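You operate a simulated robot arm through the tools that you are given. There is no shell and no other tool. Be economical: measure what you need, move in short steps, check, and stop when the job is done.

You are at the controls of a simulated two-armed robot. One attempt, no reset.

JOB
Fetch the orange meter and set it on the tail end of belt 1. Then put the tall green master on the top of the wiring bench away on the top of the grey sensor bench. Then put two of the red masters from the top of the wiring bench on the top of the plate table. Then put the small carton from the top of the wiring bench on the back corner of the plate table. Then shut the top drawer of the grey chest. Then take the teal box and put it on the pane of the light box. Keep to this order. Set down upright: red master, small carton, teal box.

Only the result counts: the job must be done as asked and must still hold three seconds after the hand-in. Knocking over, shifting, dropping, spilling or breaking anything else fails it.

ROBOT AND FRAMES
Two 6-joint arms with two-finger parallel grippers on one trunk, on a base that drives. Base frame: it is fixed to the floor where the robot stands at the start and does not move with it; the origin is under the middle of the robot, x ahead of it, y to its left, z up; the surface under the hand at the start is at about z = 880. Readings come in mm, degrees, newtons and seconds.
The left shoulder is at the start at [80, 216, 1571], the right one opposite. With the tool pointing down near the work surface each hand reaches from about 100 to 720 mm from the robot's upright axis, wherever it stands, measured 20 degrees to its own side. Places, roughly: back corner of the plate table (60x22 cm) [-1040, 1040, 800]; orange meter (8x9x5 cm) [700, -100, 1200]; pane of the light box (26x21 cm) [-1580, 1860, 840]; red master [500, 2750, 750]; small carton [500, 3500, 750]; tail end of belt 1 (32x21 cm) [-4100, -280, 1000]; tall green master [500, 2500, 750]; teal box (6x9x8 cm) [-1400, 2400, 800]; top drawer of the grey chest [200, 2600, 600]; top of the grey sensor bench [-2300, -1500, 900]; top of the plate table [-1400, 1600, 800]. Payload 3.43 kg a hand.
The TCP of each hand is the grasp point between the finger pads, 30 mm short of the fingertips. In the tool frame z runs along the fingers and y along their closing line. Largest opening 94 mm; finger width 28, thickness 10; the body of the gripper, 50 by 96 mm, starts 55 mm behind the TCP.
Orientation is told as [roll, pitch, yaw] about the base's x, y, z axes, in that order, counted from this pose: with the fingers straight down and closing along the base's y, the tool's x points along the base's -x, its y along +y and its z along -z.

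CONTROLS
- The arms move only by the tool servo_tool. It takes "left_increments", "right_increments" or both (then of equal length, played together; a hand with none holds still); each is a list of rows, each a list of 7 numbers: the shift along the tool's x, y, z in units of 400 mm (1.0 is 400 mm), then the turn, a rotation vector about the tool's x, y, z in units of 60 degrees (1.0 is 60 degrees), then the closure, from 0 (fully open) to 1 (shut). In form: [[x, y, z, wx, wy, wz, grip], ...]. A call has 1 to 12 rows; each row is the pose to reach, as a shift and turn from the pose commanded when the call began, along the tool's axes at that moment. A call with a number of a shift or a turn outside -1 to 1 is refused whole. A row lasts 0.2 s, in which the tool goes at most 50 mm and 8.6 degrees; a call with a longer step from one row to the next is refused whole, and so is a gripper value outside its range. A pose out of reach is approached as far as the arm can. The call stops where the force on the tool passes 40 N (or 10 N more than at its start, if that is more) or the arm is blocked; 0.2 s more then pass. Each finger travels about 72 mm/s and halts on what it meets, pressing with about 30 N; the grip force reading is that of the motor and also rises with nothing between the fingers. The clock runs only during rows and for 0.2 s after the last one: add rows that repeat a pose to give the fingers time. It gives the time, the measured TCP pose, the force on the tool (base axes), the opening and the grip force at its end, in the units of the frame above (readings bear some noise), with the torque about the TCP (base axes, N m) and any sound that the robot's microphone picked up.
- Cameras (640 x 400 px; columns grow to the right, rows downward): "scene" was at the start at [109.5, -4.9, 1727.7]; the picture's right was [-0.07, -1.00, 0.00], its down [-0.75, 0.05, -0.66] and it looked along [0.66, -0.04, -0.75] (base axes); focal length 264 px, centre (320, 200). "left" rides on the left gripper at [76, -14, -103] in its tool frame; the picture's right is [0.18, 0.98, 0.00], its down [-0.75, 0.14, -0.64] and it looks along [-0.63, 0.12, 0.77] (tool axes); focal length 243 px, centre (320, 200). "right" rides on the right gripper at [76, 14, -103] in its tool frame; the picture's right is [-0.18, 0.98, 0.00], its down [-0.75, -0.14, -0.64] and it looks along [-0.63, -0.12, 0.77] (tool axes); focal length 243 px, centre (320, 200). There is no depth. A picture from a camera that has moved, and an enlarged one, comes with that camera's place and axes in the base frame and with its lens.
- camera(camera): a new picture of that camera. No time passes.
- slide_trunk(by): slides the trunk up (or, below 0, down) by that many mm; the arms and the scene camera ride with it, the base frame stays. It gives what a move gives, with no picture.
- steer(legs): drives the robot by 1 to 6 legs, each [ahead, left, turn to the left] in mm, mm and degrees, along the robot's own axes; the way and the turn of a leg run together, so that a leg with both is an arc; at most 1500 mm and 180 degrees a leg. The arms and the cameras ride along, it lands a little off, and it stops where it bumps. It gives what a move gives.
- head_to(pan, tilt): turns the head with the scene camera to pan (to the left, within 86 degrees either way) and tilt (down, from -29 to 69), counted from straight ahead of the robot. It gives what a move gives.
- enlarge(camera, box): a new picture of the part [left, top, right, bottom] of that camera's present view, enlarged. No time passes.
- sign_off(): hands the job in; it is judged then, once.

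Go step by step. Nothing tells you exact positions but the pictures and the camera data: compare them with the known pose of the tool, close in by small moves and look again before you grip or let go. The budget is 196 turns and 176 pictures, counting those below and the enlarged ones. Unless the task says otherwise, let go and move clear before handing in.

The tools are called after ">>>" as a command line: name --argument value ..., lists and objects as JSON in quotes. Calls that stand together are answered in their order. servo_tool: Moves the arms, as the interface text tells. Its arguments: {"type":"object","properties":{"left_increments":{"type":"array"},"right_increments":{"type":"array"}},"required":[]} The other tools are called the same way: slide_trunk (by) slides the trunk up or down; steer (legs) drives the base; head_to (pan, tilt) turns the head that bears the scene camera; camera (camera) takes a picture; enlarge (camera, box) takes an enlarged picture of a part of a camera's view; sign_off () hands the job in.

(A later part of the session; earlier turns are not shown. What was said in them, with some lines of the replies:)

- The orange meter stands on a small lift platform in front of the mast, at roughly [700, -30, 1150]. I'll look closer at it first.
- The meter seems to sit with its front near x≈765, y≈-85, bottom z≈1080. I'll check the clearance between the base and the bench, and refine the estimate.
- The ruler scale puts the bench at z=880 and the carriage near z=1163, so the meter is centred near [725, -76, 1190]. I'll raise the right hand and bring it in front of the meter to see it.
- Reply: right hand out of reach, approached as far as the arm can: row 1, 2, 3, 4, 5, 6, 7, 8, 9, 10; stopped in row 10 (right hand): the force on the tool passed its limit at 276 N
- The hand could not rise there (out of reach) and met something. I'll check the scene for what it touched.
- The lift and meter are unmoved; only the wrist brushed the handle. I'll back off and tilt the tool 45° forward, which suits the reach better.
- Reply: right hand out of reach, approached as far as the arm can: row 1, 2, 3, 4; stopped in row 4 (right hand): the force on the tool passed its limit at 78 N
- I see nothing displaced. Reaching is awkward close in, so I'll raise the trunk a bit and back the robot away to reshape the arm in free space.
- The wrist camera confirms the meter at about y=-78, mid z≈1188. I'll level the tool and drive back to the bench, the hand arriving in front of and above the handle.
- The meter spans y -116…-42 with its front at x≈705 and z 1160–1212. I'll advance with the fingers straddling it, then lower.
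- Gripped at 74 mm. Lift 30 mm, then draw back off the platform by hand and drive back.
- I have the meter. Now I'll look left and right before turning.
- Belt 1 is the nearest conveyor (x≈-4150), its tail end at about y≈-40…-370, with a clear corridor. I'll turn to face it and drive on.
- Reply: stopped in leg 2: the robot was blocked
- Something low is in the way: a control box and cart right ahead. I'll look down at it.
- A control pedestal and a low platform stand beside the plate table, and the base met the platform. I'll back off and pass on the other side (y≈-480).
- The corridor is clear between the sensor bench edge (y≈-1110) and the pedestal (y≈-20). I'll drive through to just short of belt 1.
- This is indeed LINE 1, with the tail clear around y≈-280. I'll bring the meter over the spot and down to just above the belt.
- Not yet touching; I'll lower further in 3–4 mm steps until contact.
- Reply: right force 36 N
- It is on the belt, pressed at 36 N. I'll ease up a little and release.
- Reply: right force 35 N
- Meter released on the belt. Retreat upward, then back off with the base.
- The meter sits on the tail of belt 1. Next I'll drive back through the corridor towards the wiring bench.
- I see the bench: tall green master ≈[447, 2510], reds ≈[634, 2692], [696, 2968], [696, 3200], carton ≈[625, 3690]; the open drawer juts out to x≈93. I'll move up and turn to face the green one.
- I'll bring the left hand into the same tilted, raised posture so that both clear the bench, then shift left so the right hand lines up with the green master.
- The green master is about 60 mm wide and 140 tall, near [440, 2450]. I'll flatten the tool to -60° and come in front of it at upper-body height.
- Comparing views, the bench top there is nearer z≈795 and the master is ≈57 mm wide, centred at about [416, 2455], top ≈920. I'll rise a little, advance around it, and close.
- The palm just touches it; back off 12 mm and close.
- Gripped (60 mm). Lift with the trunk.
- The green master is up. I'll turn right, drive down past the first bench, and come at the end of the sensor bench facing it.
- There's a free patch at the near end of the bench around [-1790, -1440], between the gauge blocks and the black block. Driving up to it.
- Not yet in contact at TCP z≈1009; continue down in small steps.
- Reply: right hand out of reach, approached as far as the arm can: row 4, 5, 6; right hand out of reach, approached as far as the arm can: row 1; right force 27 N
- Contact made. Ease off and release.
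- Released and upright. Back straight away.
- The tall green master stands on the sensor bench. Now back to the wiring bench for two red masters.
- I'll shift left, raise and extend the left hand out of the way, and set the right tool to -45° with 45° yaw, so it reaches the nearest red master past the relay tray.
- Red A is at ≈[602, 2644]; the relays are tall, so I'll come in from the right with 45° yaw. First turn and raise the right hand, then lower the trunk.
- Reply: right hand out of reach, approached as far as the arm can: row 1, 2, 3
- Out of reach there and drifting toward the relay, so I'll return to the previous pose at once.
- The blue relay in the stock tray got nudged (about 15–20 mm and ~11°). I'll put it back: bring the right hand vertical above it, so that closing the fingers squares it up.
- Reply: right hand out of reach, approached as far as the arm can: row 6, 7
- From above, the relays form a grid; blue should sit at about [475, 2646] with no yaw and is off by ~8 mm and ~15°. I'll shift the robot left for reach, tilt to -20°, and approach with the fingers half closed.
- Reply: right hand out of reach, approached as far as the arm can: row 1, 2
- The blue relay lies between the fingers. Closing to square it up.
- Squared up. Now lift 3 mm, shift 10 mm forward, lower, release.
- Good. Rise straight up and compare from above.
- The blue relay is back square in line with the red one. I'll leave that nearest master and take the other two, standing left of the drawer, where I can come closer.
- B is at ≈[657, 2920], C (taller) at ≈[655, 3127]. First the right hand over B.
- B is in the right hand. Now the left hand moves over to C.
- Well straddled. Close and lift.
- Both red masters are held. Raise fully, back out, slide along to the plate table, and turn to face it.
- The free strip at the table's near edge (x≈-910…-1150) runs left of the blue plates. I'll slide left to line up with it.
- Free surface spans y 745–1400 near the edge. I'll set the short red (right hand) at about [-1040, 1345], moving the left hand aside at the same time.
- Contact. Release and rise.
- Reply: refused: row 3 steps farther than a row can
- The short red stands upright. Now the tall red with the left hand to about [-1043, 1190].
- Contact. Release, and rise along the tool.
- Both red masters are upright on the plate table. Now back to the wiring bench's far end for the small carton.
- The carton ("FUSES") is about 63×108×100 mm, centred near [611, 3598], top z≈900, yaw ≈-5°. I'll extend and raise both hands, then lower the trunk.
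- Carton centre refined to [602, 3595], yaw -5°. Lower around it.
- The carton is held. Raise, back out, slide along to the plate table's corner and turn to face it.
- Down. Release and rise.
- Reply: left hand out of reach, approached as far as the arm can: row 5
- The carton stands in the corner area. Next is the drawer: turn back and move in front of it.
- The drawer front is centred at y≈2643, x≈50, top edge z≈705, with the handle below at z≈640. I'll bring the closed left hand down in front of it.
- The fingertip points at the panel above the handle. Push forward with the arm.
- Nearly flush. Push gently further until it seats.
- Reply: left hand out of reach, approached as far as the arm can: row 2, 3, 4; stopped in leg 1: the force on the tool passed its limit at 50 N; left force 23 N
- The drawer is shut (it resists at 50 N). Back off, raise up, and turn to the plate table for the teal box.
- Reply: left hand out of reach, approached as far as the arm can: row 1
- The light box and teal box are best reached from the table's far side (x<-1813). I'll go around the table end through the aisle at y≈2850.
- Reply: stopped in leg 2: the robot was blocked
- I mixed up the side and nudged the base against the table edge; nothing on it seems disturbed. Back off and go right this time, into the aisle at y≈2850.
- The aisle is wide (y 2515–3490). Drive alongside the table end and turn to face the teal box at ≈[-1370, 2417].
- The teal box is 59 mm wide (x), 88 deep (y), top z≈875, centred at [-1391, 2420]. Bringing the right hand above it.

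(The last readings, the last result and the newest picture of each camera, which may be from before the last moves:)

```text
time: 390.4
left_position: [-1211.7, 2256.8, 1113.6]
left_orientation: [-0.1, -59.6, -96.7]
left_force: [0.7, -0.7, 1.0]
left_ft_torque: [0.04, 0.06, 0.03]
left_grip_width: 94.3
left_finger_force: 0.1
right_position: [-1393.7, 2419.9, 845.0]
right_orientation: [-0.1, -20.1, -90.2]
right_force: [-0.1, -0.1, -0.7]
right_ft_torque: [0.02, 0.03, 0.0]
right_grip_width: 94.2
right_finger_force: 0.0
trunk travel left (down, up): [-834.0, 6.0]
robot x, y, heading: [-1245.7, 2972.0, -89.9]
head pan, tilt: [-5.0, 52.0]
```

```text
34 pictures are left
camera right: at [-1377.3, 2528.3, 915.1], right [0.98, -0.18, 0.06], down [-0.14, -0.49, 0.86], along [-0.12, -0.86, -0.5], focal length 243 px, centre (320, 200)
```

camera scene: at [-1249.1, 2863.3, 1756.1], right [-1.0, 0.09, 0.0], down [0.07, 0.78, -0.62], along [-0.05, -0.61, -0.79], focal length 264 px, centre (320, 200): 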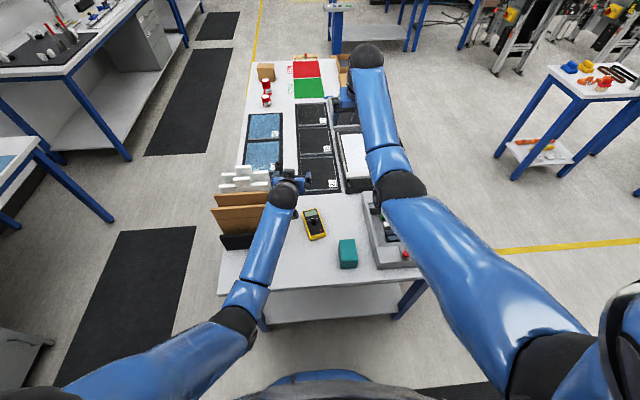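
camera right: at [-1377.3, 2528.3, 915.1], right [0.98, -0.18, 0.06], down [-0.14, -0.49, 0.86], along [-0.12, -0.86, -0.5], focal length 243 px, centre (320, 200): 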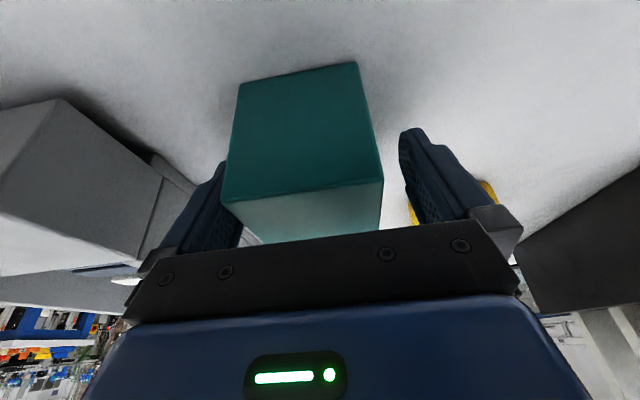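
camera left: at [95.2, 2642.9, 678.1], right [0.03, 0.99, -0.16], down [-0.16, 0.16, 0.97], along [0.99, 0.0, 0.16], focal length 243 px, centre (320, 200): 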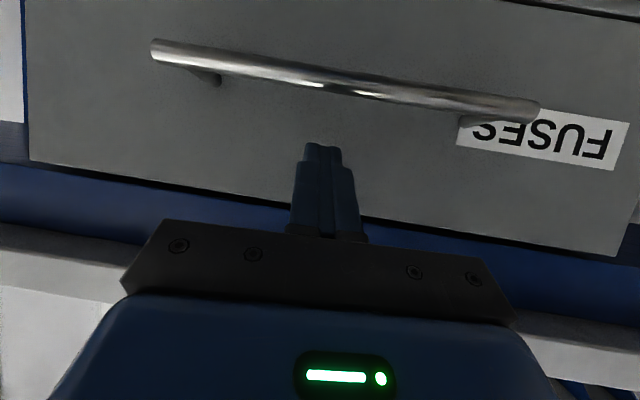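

>>> servo_tool --right_increments '[[0, 0, 0, 0, 0, 0, 0.3], [0, 0, 0, 0, 0, 0, 0.7], [0, 0, 0, 0, 0, 0, 1], [0, 0, 0, 0, 0, 0, 1]]'

>>> servo_tool --right_increments '[[-0.02, 0, -0.055, 0, 0, 0, 1], [-0.05, 0, -0.137, 0, 0, 0, 1], [-0.087, 0, -0.24, 0, 0, 0, 1], [-0.123, 0, -0.34, 0, 0, 0, 1], [-0.2, 0, -0.42, 0, 0, 0, 1], [-0.29, 0, -0.48, 0, 0, 0, 1], [-0.38, 0, -0.54, 0, 0, 0, 1]]'

>>> camera --camera "right"

```text
time: 391.4
left_position: [-1211.5, 2257.5, 1113.4]
left_orientation: [-0.1, -59.5, -96.8]
left_force: [0.0, -0.7, 0.0]
left_ft_torque: [-0.02, 0.0, 0.0]
left_grip_width: 93.9
left_finger_force: 0.1
right_position: [-1392.6, 2422.2, 845.3]
right_orientation: [-0.2, -20.2, -90.1]
right_force: [0.3, -0.4, 1.1]
right_ft_torque: [-0.06, -0.04, -0.05]
right_grip_width: 64.3
right_finger_force: 30.5
trunk travel left (down, up): [-834.0, 6.0]
robot x, y, heading: [-1242.0, 2970.9, -90.1]
head pan, tilt: [-5.0, 52.0]
```

```text
time: 393.1
left_position: [-1211.9, 2256.4, 1112.6]
left_orientation: [-0.3, -59.2, -96.8]
left_force: [0.3, 0.1, -0.3]
left_ft_torque: [0.02, 0.0, 0.02]
left_grip_width: 93.8
left_finger_force: 0.0
right_position: [-1392.4, 2352.3, 1100.2]
right_orientation: [-0.2, -19.8, -90.2]
right_force: [0.5, 0.6, -1.9]
right_ft_torque: [-0.01, -0.03, -0.01]
right_grip_width: 64.1
right_finger_force: 30.2
trunk travel left (down, up): [-834.0, 6.0]
robot x, y, heading: [-1248.2, 2967.7, -90.0]
head pan, tilt: [-5.0, 52.0]
```

```text
33 pictures are left
camera right: at [-1375.5, 2458.8, 1170.3], right [0.98, -0.18, 0.06], down [-0.14, -0.49, 0.86], along [-0.12, -0.85, -0.51], focal length 243 px, centre (320, 200)
```

right: 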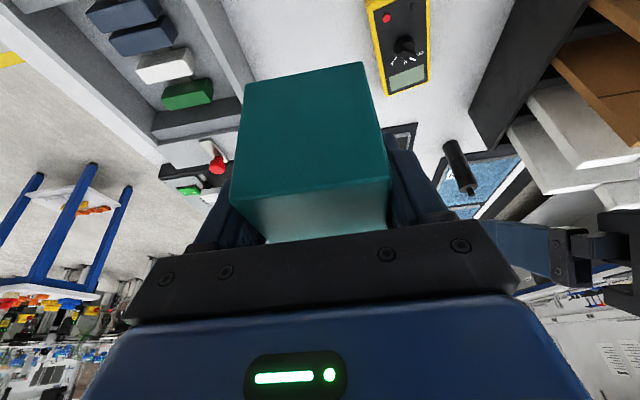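

The teal box is held. Move around to the far side of the table and face the light box.

>>> steer --legs '[[0, -950, 0], [980, 0, 0], [0, 0, 90]]'

>>> head_to --pan 0 --tilt 52

>>> camera --camera "scene"

>>> camera --camera "right"

```text
time: 406.4
left_position: [-1477.3, 2020.6, 1113.0]
left_orientation: [-0.1, -59.5, -7.8]
left_force: [0.1, 0.1, -0.3]
left_ft_torque: [-0.03, 0.0, 0.0]
left_grip_width: 93.9
left_finger_force: 0.0
right_position: [-1574.6, 1842.1, 1100.3]
right_orientation: [-0.1, -20.0, -1.1]
right_force: [-0.3, 0.2, -2.2]
right_ft_torque: [-0.01, 0.03, 0.03]
right_grip_width: 64.1
right_finger_force: 29.6
trunk travel left (down, up): [-834.0, 6.0]
robot x, y, heading: [-2190.4, 1999.2, -0.7]
head pan, tilt: [-5.0, 52.0]
```

```text
time: 407.1
left_position: [-1477.0, 2019.6, 1113.9]
left_orientation: [-0.1, -59.5, -7.7]
left_force: [0.2, 0.2, -0.2]
left_ft_torque: [-0.02, -0.02, -0.04]
left_grip_width: 93.9
left_finger_force: 0.0
right_position: [-1576.0, 1842.0, 1099.1]
right_orientation: [-0.2, -20.0, -1.1]
right_force: [-0.6, 0.5, -3.0]
right_ft_torque: [-0.01, 0.03, -0.01]
right_grip_width: 64.0
right_finger_force: 29.8
trunk travel left (down, up): [-834.0, 6.0]
robot x, y, heading: [-2190.5, 2001.3, -1.0]
head pan, tilt: [0.0, 52.0]
```

```text
32 pictures are left
camera scene: at [-2082.0, 1998.4, 1756.1], right [-0.02, -1.0, 0.0], down [-0.79, 0.01, -0.62], along [0.62, -0.01, -0.79], focal length 264 px, centre (320, 200)
```

scene: 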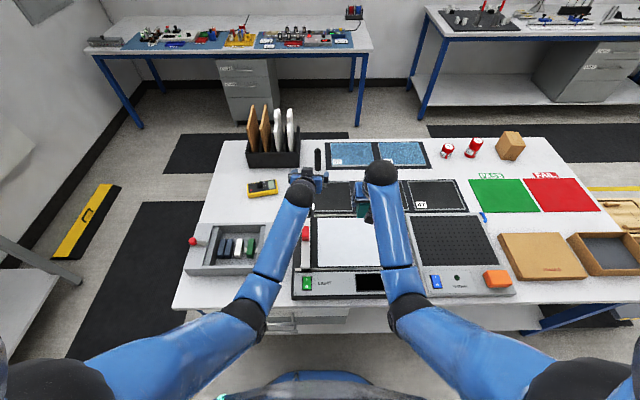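

```text
31 pictures are left
camera right: at [-1681.3, 1859.2, 1170.3], right [0.19, 0.98, 0.06], down [0.49, -0.15, 0.86], along [0.85, -0.14, -0.5], focal length 243 px, centre (320, 200)
```

right: 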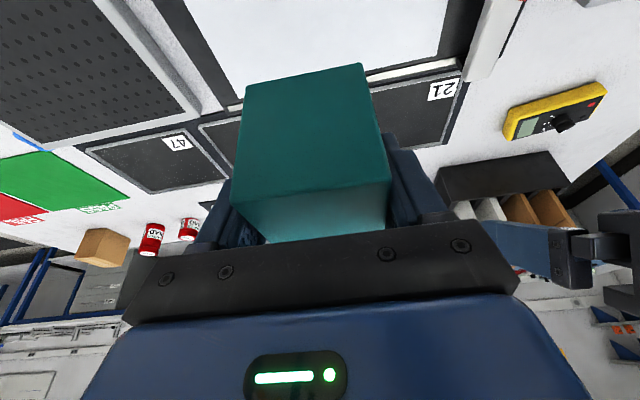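

All earlier items look in place (drawer shut, reds and carton upright). The pane spans about x -1683…-1462, y 1755…2015. I'll move over its middle and lower.

>>> servo_tool --right_increments '[[0.034, 0.03, 0.094, 0, 0, 0, 1], [0.068, 0.06, 0.188, 0, 0, 0, 1], [0.103, 0.07, 0.282, 0, 0, 0, 1], [0.137, 0.07, 0.376, 0, 0, 0, 1], [0.137, 0.07, 0.376, 0, 0, 0, 1]]'

>>> camera --camera "right"

>>> camera --camera "left"

>>> enlarge --camera "scene" --box '[270, 190, 430, 290]'

```text
time: 408.3
left_position: [-1477.3, 2021.7, 1114.1]
left_orientation: [0.0, -59.5, -7.7]
left_force: [0.4, 0.2, 0.3]
left_ft_torque: [-0.01, 0.0, 0.01]
left_grip_width: 93.9
left_finger_force: 0.0
right_position: [-1575.2, 1869.1, 938.7]
right_orientation: [-0.2, -20.0, -1.1]
right_force: [0.0, 0.5, -1.4]
right_ft_torque: [-0.03, 0.03, 0.0]
right_grip_width: 64.2
right_finger_force: 30.1
trunk travel left (down, up): [-834.0, 6.0]
robot x, y, heading: [-2190.3, 1998.2, -1.1]
head pan, tilt: [0.0, 52.0]
```

```text
30 pictures are left
camera right: at [-1680.5, 1887.1, 1010.2], right [0.19, 0.98, 0.06], down [0.48, -0.15, 0.86], along [0.85, -0.14, -0.5], focal length 243 px, centre (320, 200)
```

right: 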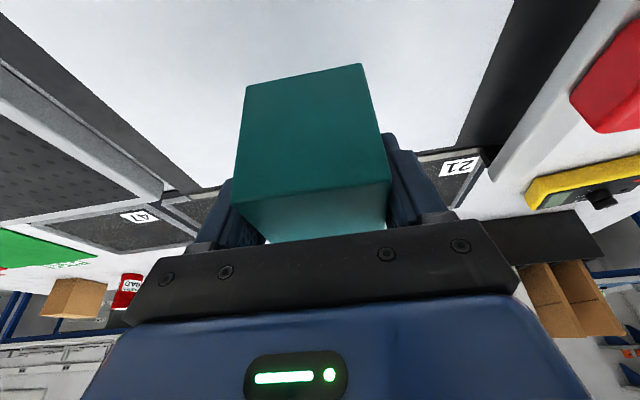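

```text
29 pictures are left
camera left: at [-1604.5, 2024.0, 1099.3], right [0.04, 0.99, -0.16], down [-0.15, 0.16, 0.98], along [0.99, -0.02, 0.15], focal length 243 px, centre (320, 200)
```

left: 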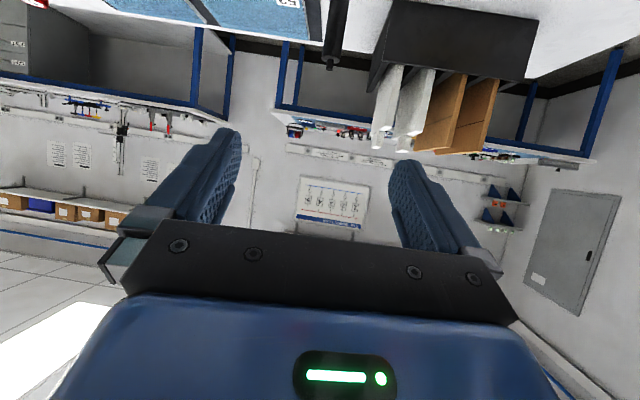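

```text
4.00 times, centred on (350, 240) of scene
camera zoom: at [-2081.9, 1998.8, 1756.1], right [-0.02, -1.0, 0.0], down [-0.79, 0.01, -0.62], along [0.62, -0.01, -0.79], focal length 1057 px, centre (200, 40)
```

zoom: 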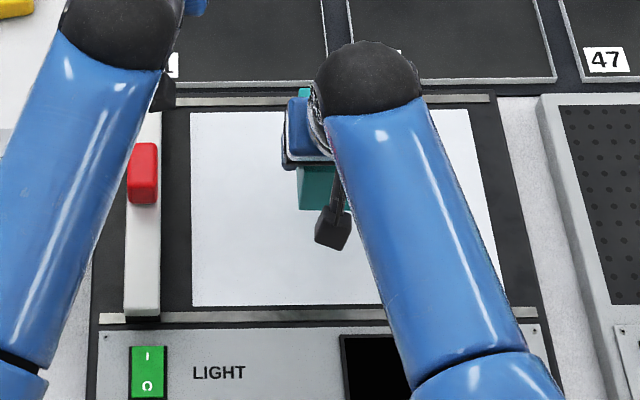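

The box is centred over the pane. Lower to contact in small steps.

>>> servo_tool --right_increments '[[0.0086, 0, 0.0235, 0, 0, 0, 1], [0.0171, 0, 0.047, 0, 0, 0, 1], [0.0214, 0, 0.0588, 0, 0, 0, 1], [0.0257, 0, 0.0705, 0, 0, 0, 1], [0.0291, 0, 0.08, 0, 0, 0, 1]]'

>>> camera --camera "right"

```text
time: 409.5
left_position: [-1476.9, 2021.1, 1112.8]
left_orientation: [-0.1, -59.6, -7.7]
left_force: [-0.2, 0.5, -0.2]
left_ft_torque: [0.01, -0.04, 0.03]
left_grip_width: 93.7
left_finger_force: 0.1
right_position: [-1575.3, 1869.5, 905.6]
right_orientation: [-0.3, -20.0, -1.2]
right_force: [0.6, 0.3, -1.7]
right_ft_torque: [-0.01, 0.03, 0.02]
right_grip_width: 64.0
right_finger_force: 30.2
trunk travel left (down, up): [-834.0, 6.0]
robot x, y, heading: [-2188.7, 2002.1, -0.8]
head pan, tilt: [0.0, 52.0]
```

```text
27 pictures are left
camera right: at [-1680.4, 1886.6, 975.8], right [0.19, 0.98, 0.06], down [0.49, -0.15, 0.86], along [0.85, -0.14, -0.5], focal length 243 px, centre (320, 200)
```

right: 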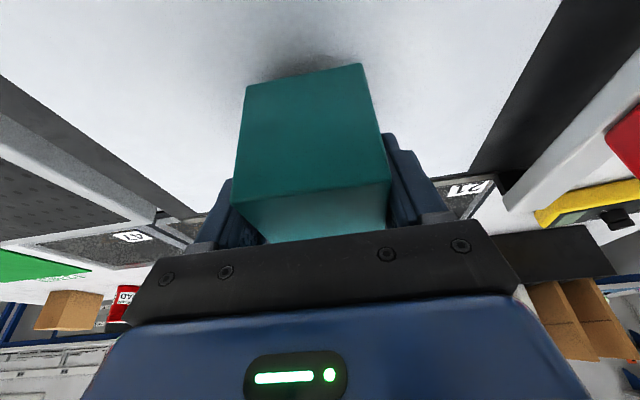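

>>> servo_tool --right_increments '[[0.0034, 0, 0.0094, 0, 0, 0, 1], [0.0068, 0, 0.0188, 0, 0, 0, 1], [0.0103, 0, 0.0282, 0, 0, 0, 1], [0.0137, 0, 0.0376, 0, 0, 0, 1]]'

```text
time: 410.5
left_position: [-1477.9, 2020.3, 1113.1]
left_orientation: [-0.2, -59.5, -7.6]
left_force: [-0.2, 0.4, -1.4]
left_ft_torque: [-0.02, -0.01, 0.02]
left_grip_width: 94.0
left_finger_force: 0.1
right_position: [-1575.0, 1870.2, 889.6]
right_orientation: [-0.3, -19.9, -1.0]
right_force: [-0.1, -0.2, -1.8]
right_ft_torque: [0.03, 0.05, 0.04]
right_grip_width: 64.3
right_finger_force: 30.2
trunk travel left (down, up): [-834.0, 6.0]
robot x, y, heading: [-2189.0, 2002.8, -0.9]
head pan, tilt: [0.0, 52.0]
```

>>> servo_tool --right_increments '[[0.0026, 0, 0.007, 0, 0, 0, 1], [0.0051, 0, 0.0141, 0, 0, 0, 1], [0.0077, 0, 0.0211, 0, 0, 0, 1], [0.0103, 0, 0.0282, 0, 0, 0, 1]]'

>>> camera --camera "right"

```text
time: 411.5
left_position: [-1480.5, 2021.0, 1115.8]
left_orientation: [0.0, -59.6, -7.7]
left_force: [0.0, -0.3, -0.2]
left_ft_torque: [0.0, 0.01, -0.01]
left_grip_width: 94.0
left_finger_force: 0.2
right_position: [-1573.8, 1869.7, 883.4]
right_orientation: [-0.2, -20.7, -1.2]
right_force: [3.1, -3.9, 25.3]
right_ft_torque: [0.24, 0.09, 0.04]
right_grip_width: 64.5
right_finger_force: 30.0
trunk travel left (down, up): [-834.0, 6.0]
robot x, y, heading: [-2188.0, 2000.2, -0.7]
head pan, tilt: [0.0, 52.0]
```

```text
26 pictures are left
camera right: at [-1680.5, 1887.0, 952.1], right [0.19, 0.98, 0.06], down [0.48, -0.15, 0.87], along [0.86, -0.14, -0.49], focal length 243 px, centre (320, 200)
```

right: 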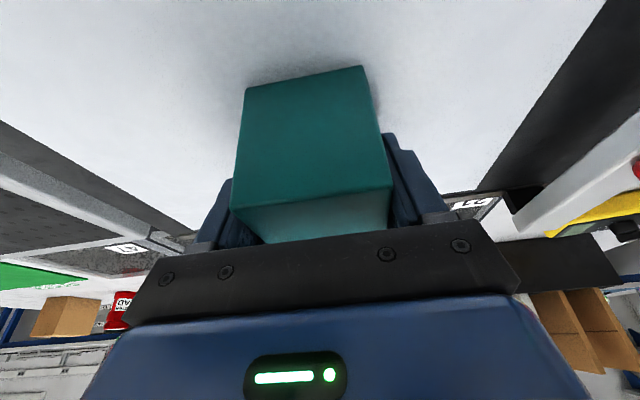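

Contact with 25 N; ease 4 mm and release.

>>> servo_tool --right_increments '[[-0.0034, 0, -0.0094, 0, 0, 0, 1], [-0.0034, 0, -0.0094, 0, 0, 0, 0.6], [-0.0034, 0, -0.0094, 0, 0, 0, 0.15], [-0.0034, 0, -0.0094, 0, 0, 0, 0], [-0.0034, 0, -0.0094, 0, 0, 0, 0]]'

>>> servo_tool --right_increments '[[-0.009, 0, -0.024, 0, 0, 0, 0], [-0.035, 0, -0.095, 0, 0, 0, 0], [-0.07, 0, -0.19, 0, 0, 0, 0], [-0.105, 0, -0.29, 0, 0, 0, 0], [-0.14, -0.05, -0.38, 0, 0, 0, 0], [-0.16, -0.15, -0.43, 0, 0, 0, 0]]'

>>> camera --camera "right"

>>> camera --camera "scene"

```text
time: 412.7
left_position: [-1478.5, 2020.5, 1113.7]
left_orientation: [-0.1, -59.5, -7.7]
left_force: [-0.1, -0.4, -0.6]
left_ft_torque: [0.01, 0.01, -0.02]
left_grip_width: 93.8
left_finger_force: 0.0
right_position: [-1575.5, 1870.3, 881.4]
right_orientation: [-0.2, -20.0, -1.1]
right_force: [1.0, 0.1, -0.1]
right_ft_torque: [0.0, -0.05, -0.03]
right_grip_width: 94.0
right_finger_force: 0.0
trunk travel left (down, up): [-834.0, 6.0]
robot x, y, heading: [-2195.0, 2002.2, -1.0]
head pan, tilt: [0.0, 52.0]
```

```text
time: 414.1
left_position: [-1478.0, 2019.3, 1115.0]
left_orientation: [0.0, -59.5, -7.8]
left_force: [-0.2, -0.9, 0.3]
left_ft_torque: [0.02, -0.01, 0.07]
left_grip_width: 93.8
left_finger_force: 0.0
right_position: [-1576.5, 1807.9, 1065.7]
right_orientation: [-0.1, -20.1, -1.1]
right_force: [0.1, 0.0, 0.2]
right_ft_torque: [-0.01, 0.01, 0.02]
right_grip_width: 94.1
right_finger_force: 0.0
trunk travel left (down, up): [-834.0, 6.0]
robot x, y, heading: [-2190.4, 2002.4, -0.9]
head pan, tilt: [0.0, 52.0]
```

```text
25 pictures are left
camera right: at [-1681.8, 1824.9, 1137.0], right [0.19, 0.98, 0.06], down [0.49, -0.15, 0.86], along [0.85, -0.14, -0.5], focal length 243 px, centre (320, 200)
```

right: 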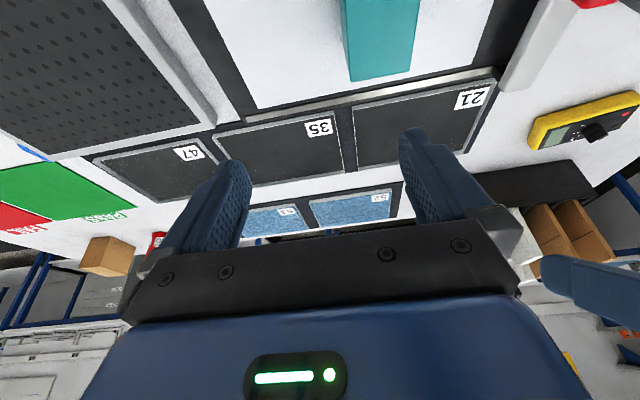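

```text
24 pictures are left
camera scene: at [-2082.6, 1996.6, 1756.1], right [-0.02, -1.0, 0.0], down [-0.79, 0.01, -0.62], along [0.62, -0.01, -0.79], focal length 264 px, centre (320, 200)
```

scene: 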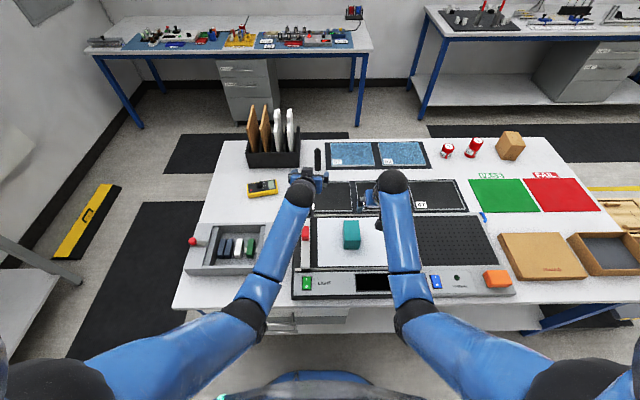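

The teal box stands on the pane. I'll back clear and take a last look at the drawer and the placed items.

>>> steer --legs '[[-250, 0, 0]]'

>>> head_to --pan 0 --tilt 40

>>> enlarge --camera "scene" --box '[180, 60, 420, 210]'

>>> enlarge --camera "scene" --box '[260, 120, 560, 300]'

```text
time: 415.9
left_position: [-1722.7, 2024.5, 1111.6]
left_orientation: [-0.2, -59.3, -7.7]
left_force: [-0.4, 0.3, -0.4]
left_ft_torque: [0.04, 0.01, -0.03]
left_grip_width: 93.7
left_finger_force: 0.0
right_position: [-1820.7, 1812.8, 1064.0]
right_orientation: [-0.2, -19.8, -1.1]
right_force: [0.6, 0.0, -0.3]
right_ft_torque: [0.0, 0.03, 0.03]
right_grip_width: 94.3
right_finger_force: 0.1
trunk travel left (down, up): [-834.0, 6.0]
robot x, y, heading: [-2442.5, 2004.2, -0.8]
head pan, tilt: [0.0, 52.0]
```

```text
time: 416.6
left_position: [-1724.8, 2025.3, 1112.5]
left_orientation: [-0.2, -59.4, -7.7]
left_force: [0.1, 0.1, 0.2]
left_ft_torque: [-0.01, -0.01, 0.02]
left_grip_width: 94.0
left_finger_force: 0.1
right_position: [-1823.1, 1812.3, 1066.6]
right_orientation: [-0.2, -20.0, -1.1]
right_force: [0.8, -0.9, 0.2]
right_ft_torque: [-0.03, 0.01, 0.02]
right_grip_width: 94.0
right_finger_force: 0.1
trunk travel left (down, up): [-834.0, 6.0]
robot x, y, heading: [-2437.3, 2001.7, -1.0]
head pan, tilt: [0.0, 40.0]
```

```text
2.67 times, centred on (300, 135) of scene
camera zoom: at [-2319.5, 2002.4, 1772.7], right [-0.02, -1.0, 0.0], down [-0.64, 0.01, -0.76], along [0.76, -0.01, -0.64], focal length 705 px, centre (373, 373)
```

zoom: 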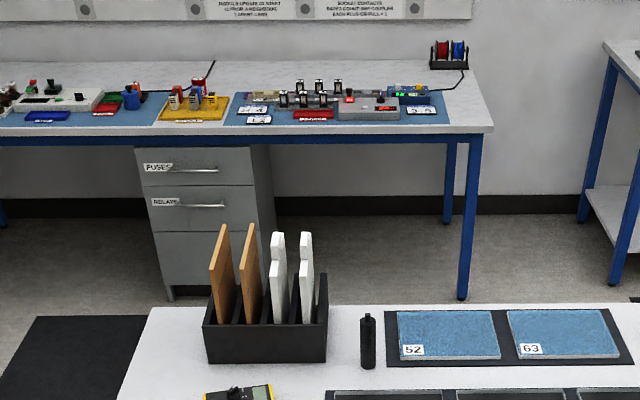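

```text
2.13 times, centred on (410, 210) of scene
camera zoom: at [-2319.5, 2002.4, 1772.7], right [-0.02, -1.0, 0.0], down [-0.64, 0.01, -0.76], along [0.76, -0.01, -0.64], focal length 564 px, centre (128, 179)
```

zoom: 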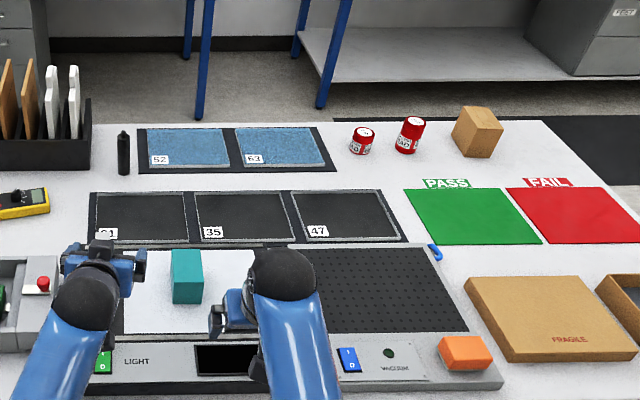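

Everything is in place: the drawer is shut, the reds and carton are upright, the teal box is on the pane, and both hands are clear.

>>> sign_off

```text
The job is handed in.
```

All six steps were done in the order you asked, and the job is handed in. The red masters, small carton and teal box were set down upright, and both hands were clear.

There were three contacts along the way:
- **Blue relay on the wiring bench:** my hand nudged it about 8–10 mm and turned it roughly 11–15°. I gripped it, squared it up and set it back in line with its neighbours, so it is close to its original spot but not certain to be exact.
- **Lift platform by the orange meter:** the right wrist pressed against it near the start. It did not visibly move.
- **Low platform and plate table:** the base bumped each once. Nothing on the plate table looked displaced; the low platform got no close check afterwards.

I last saw the orange meter on the belt and the green master on the sensor bench just after I placed each one. I did not look at either again before handing in.
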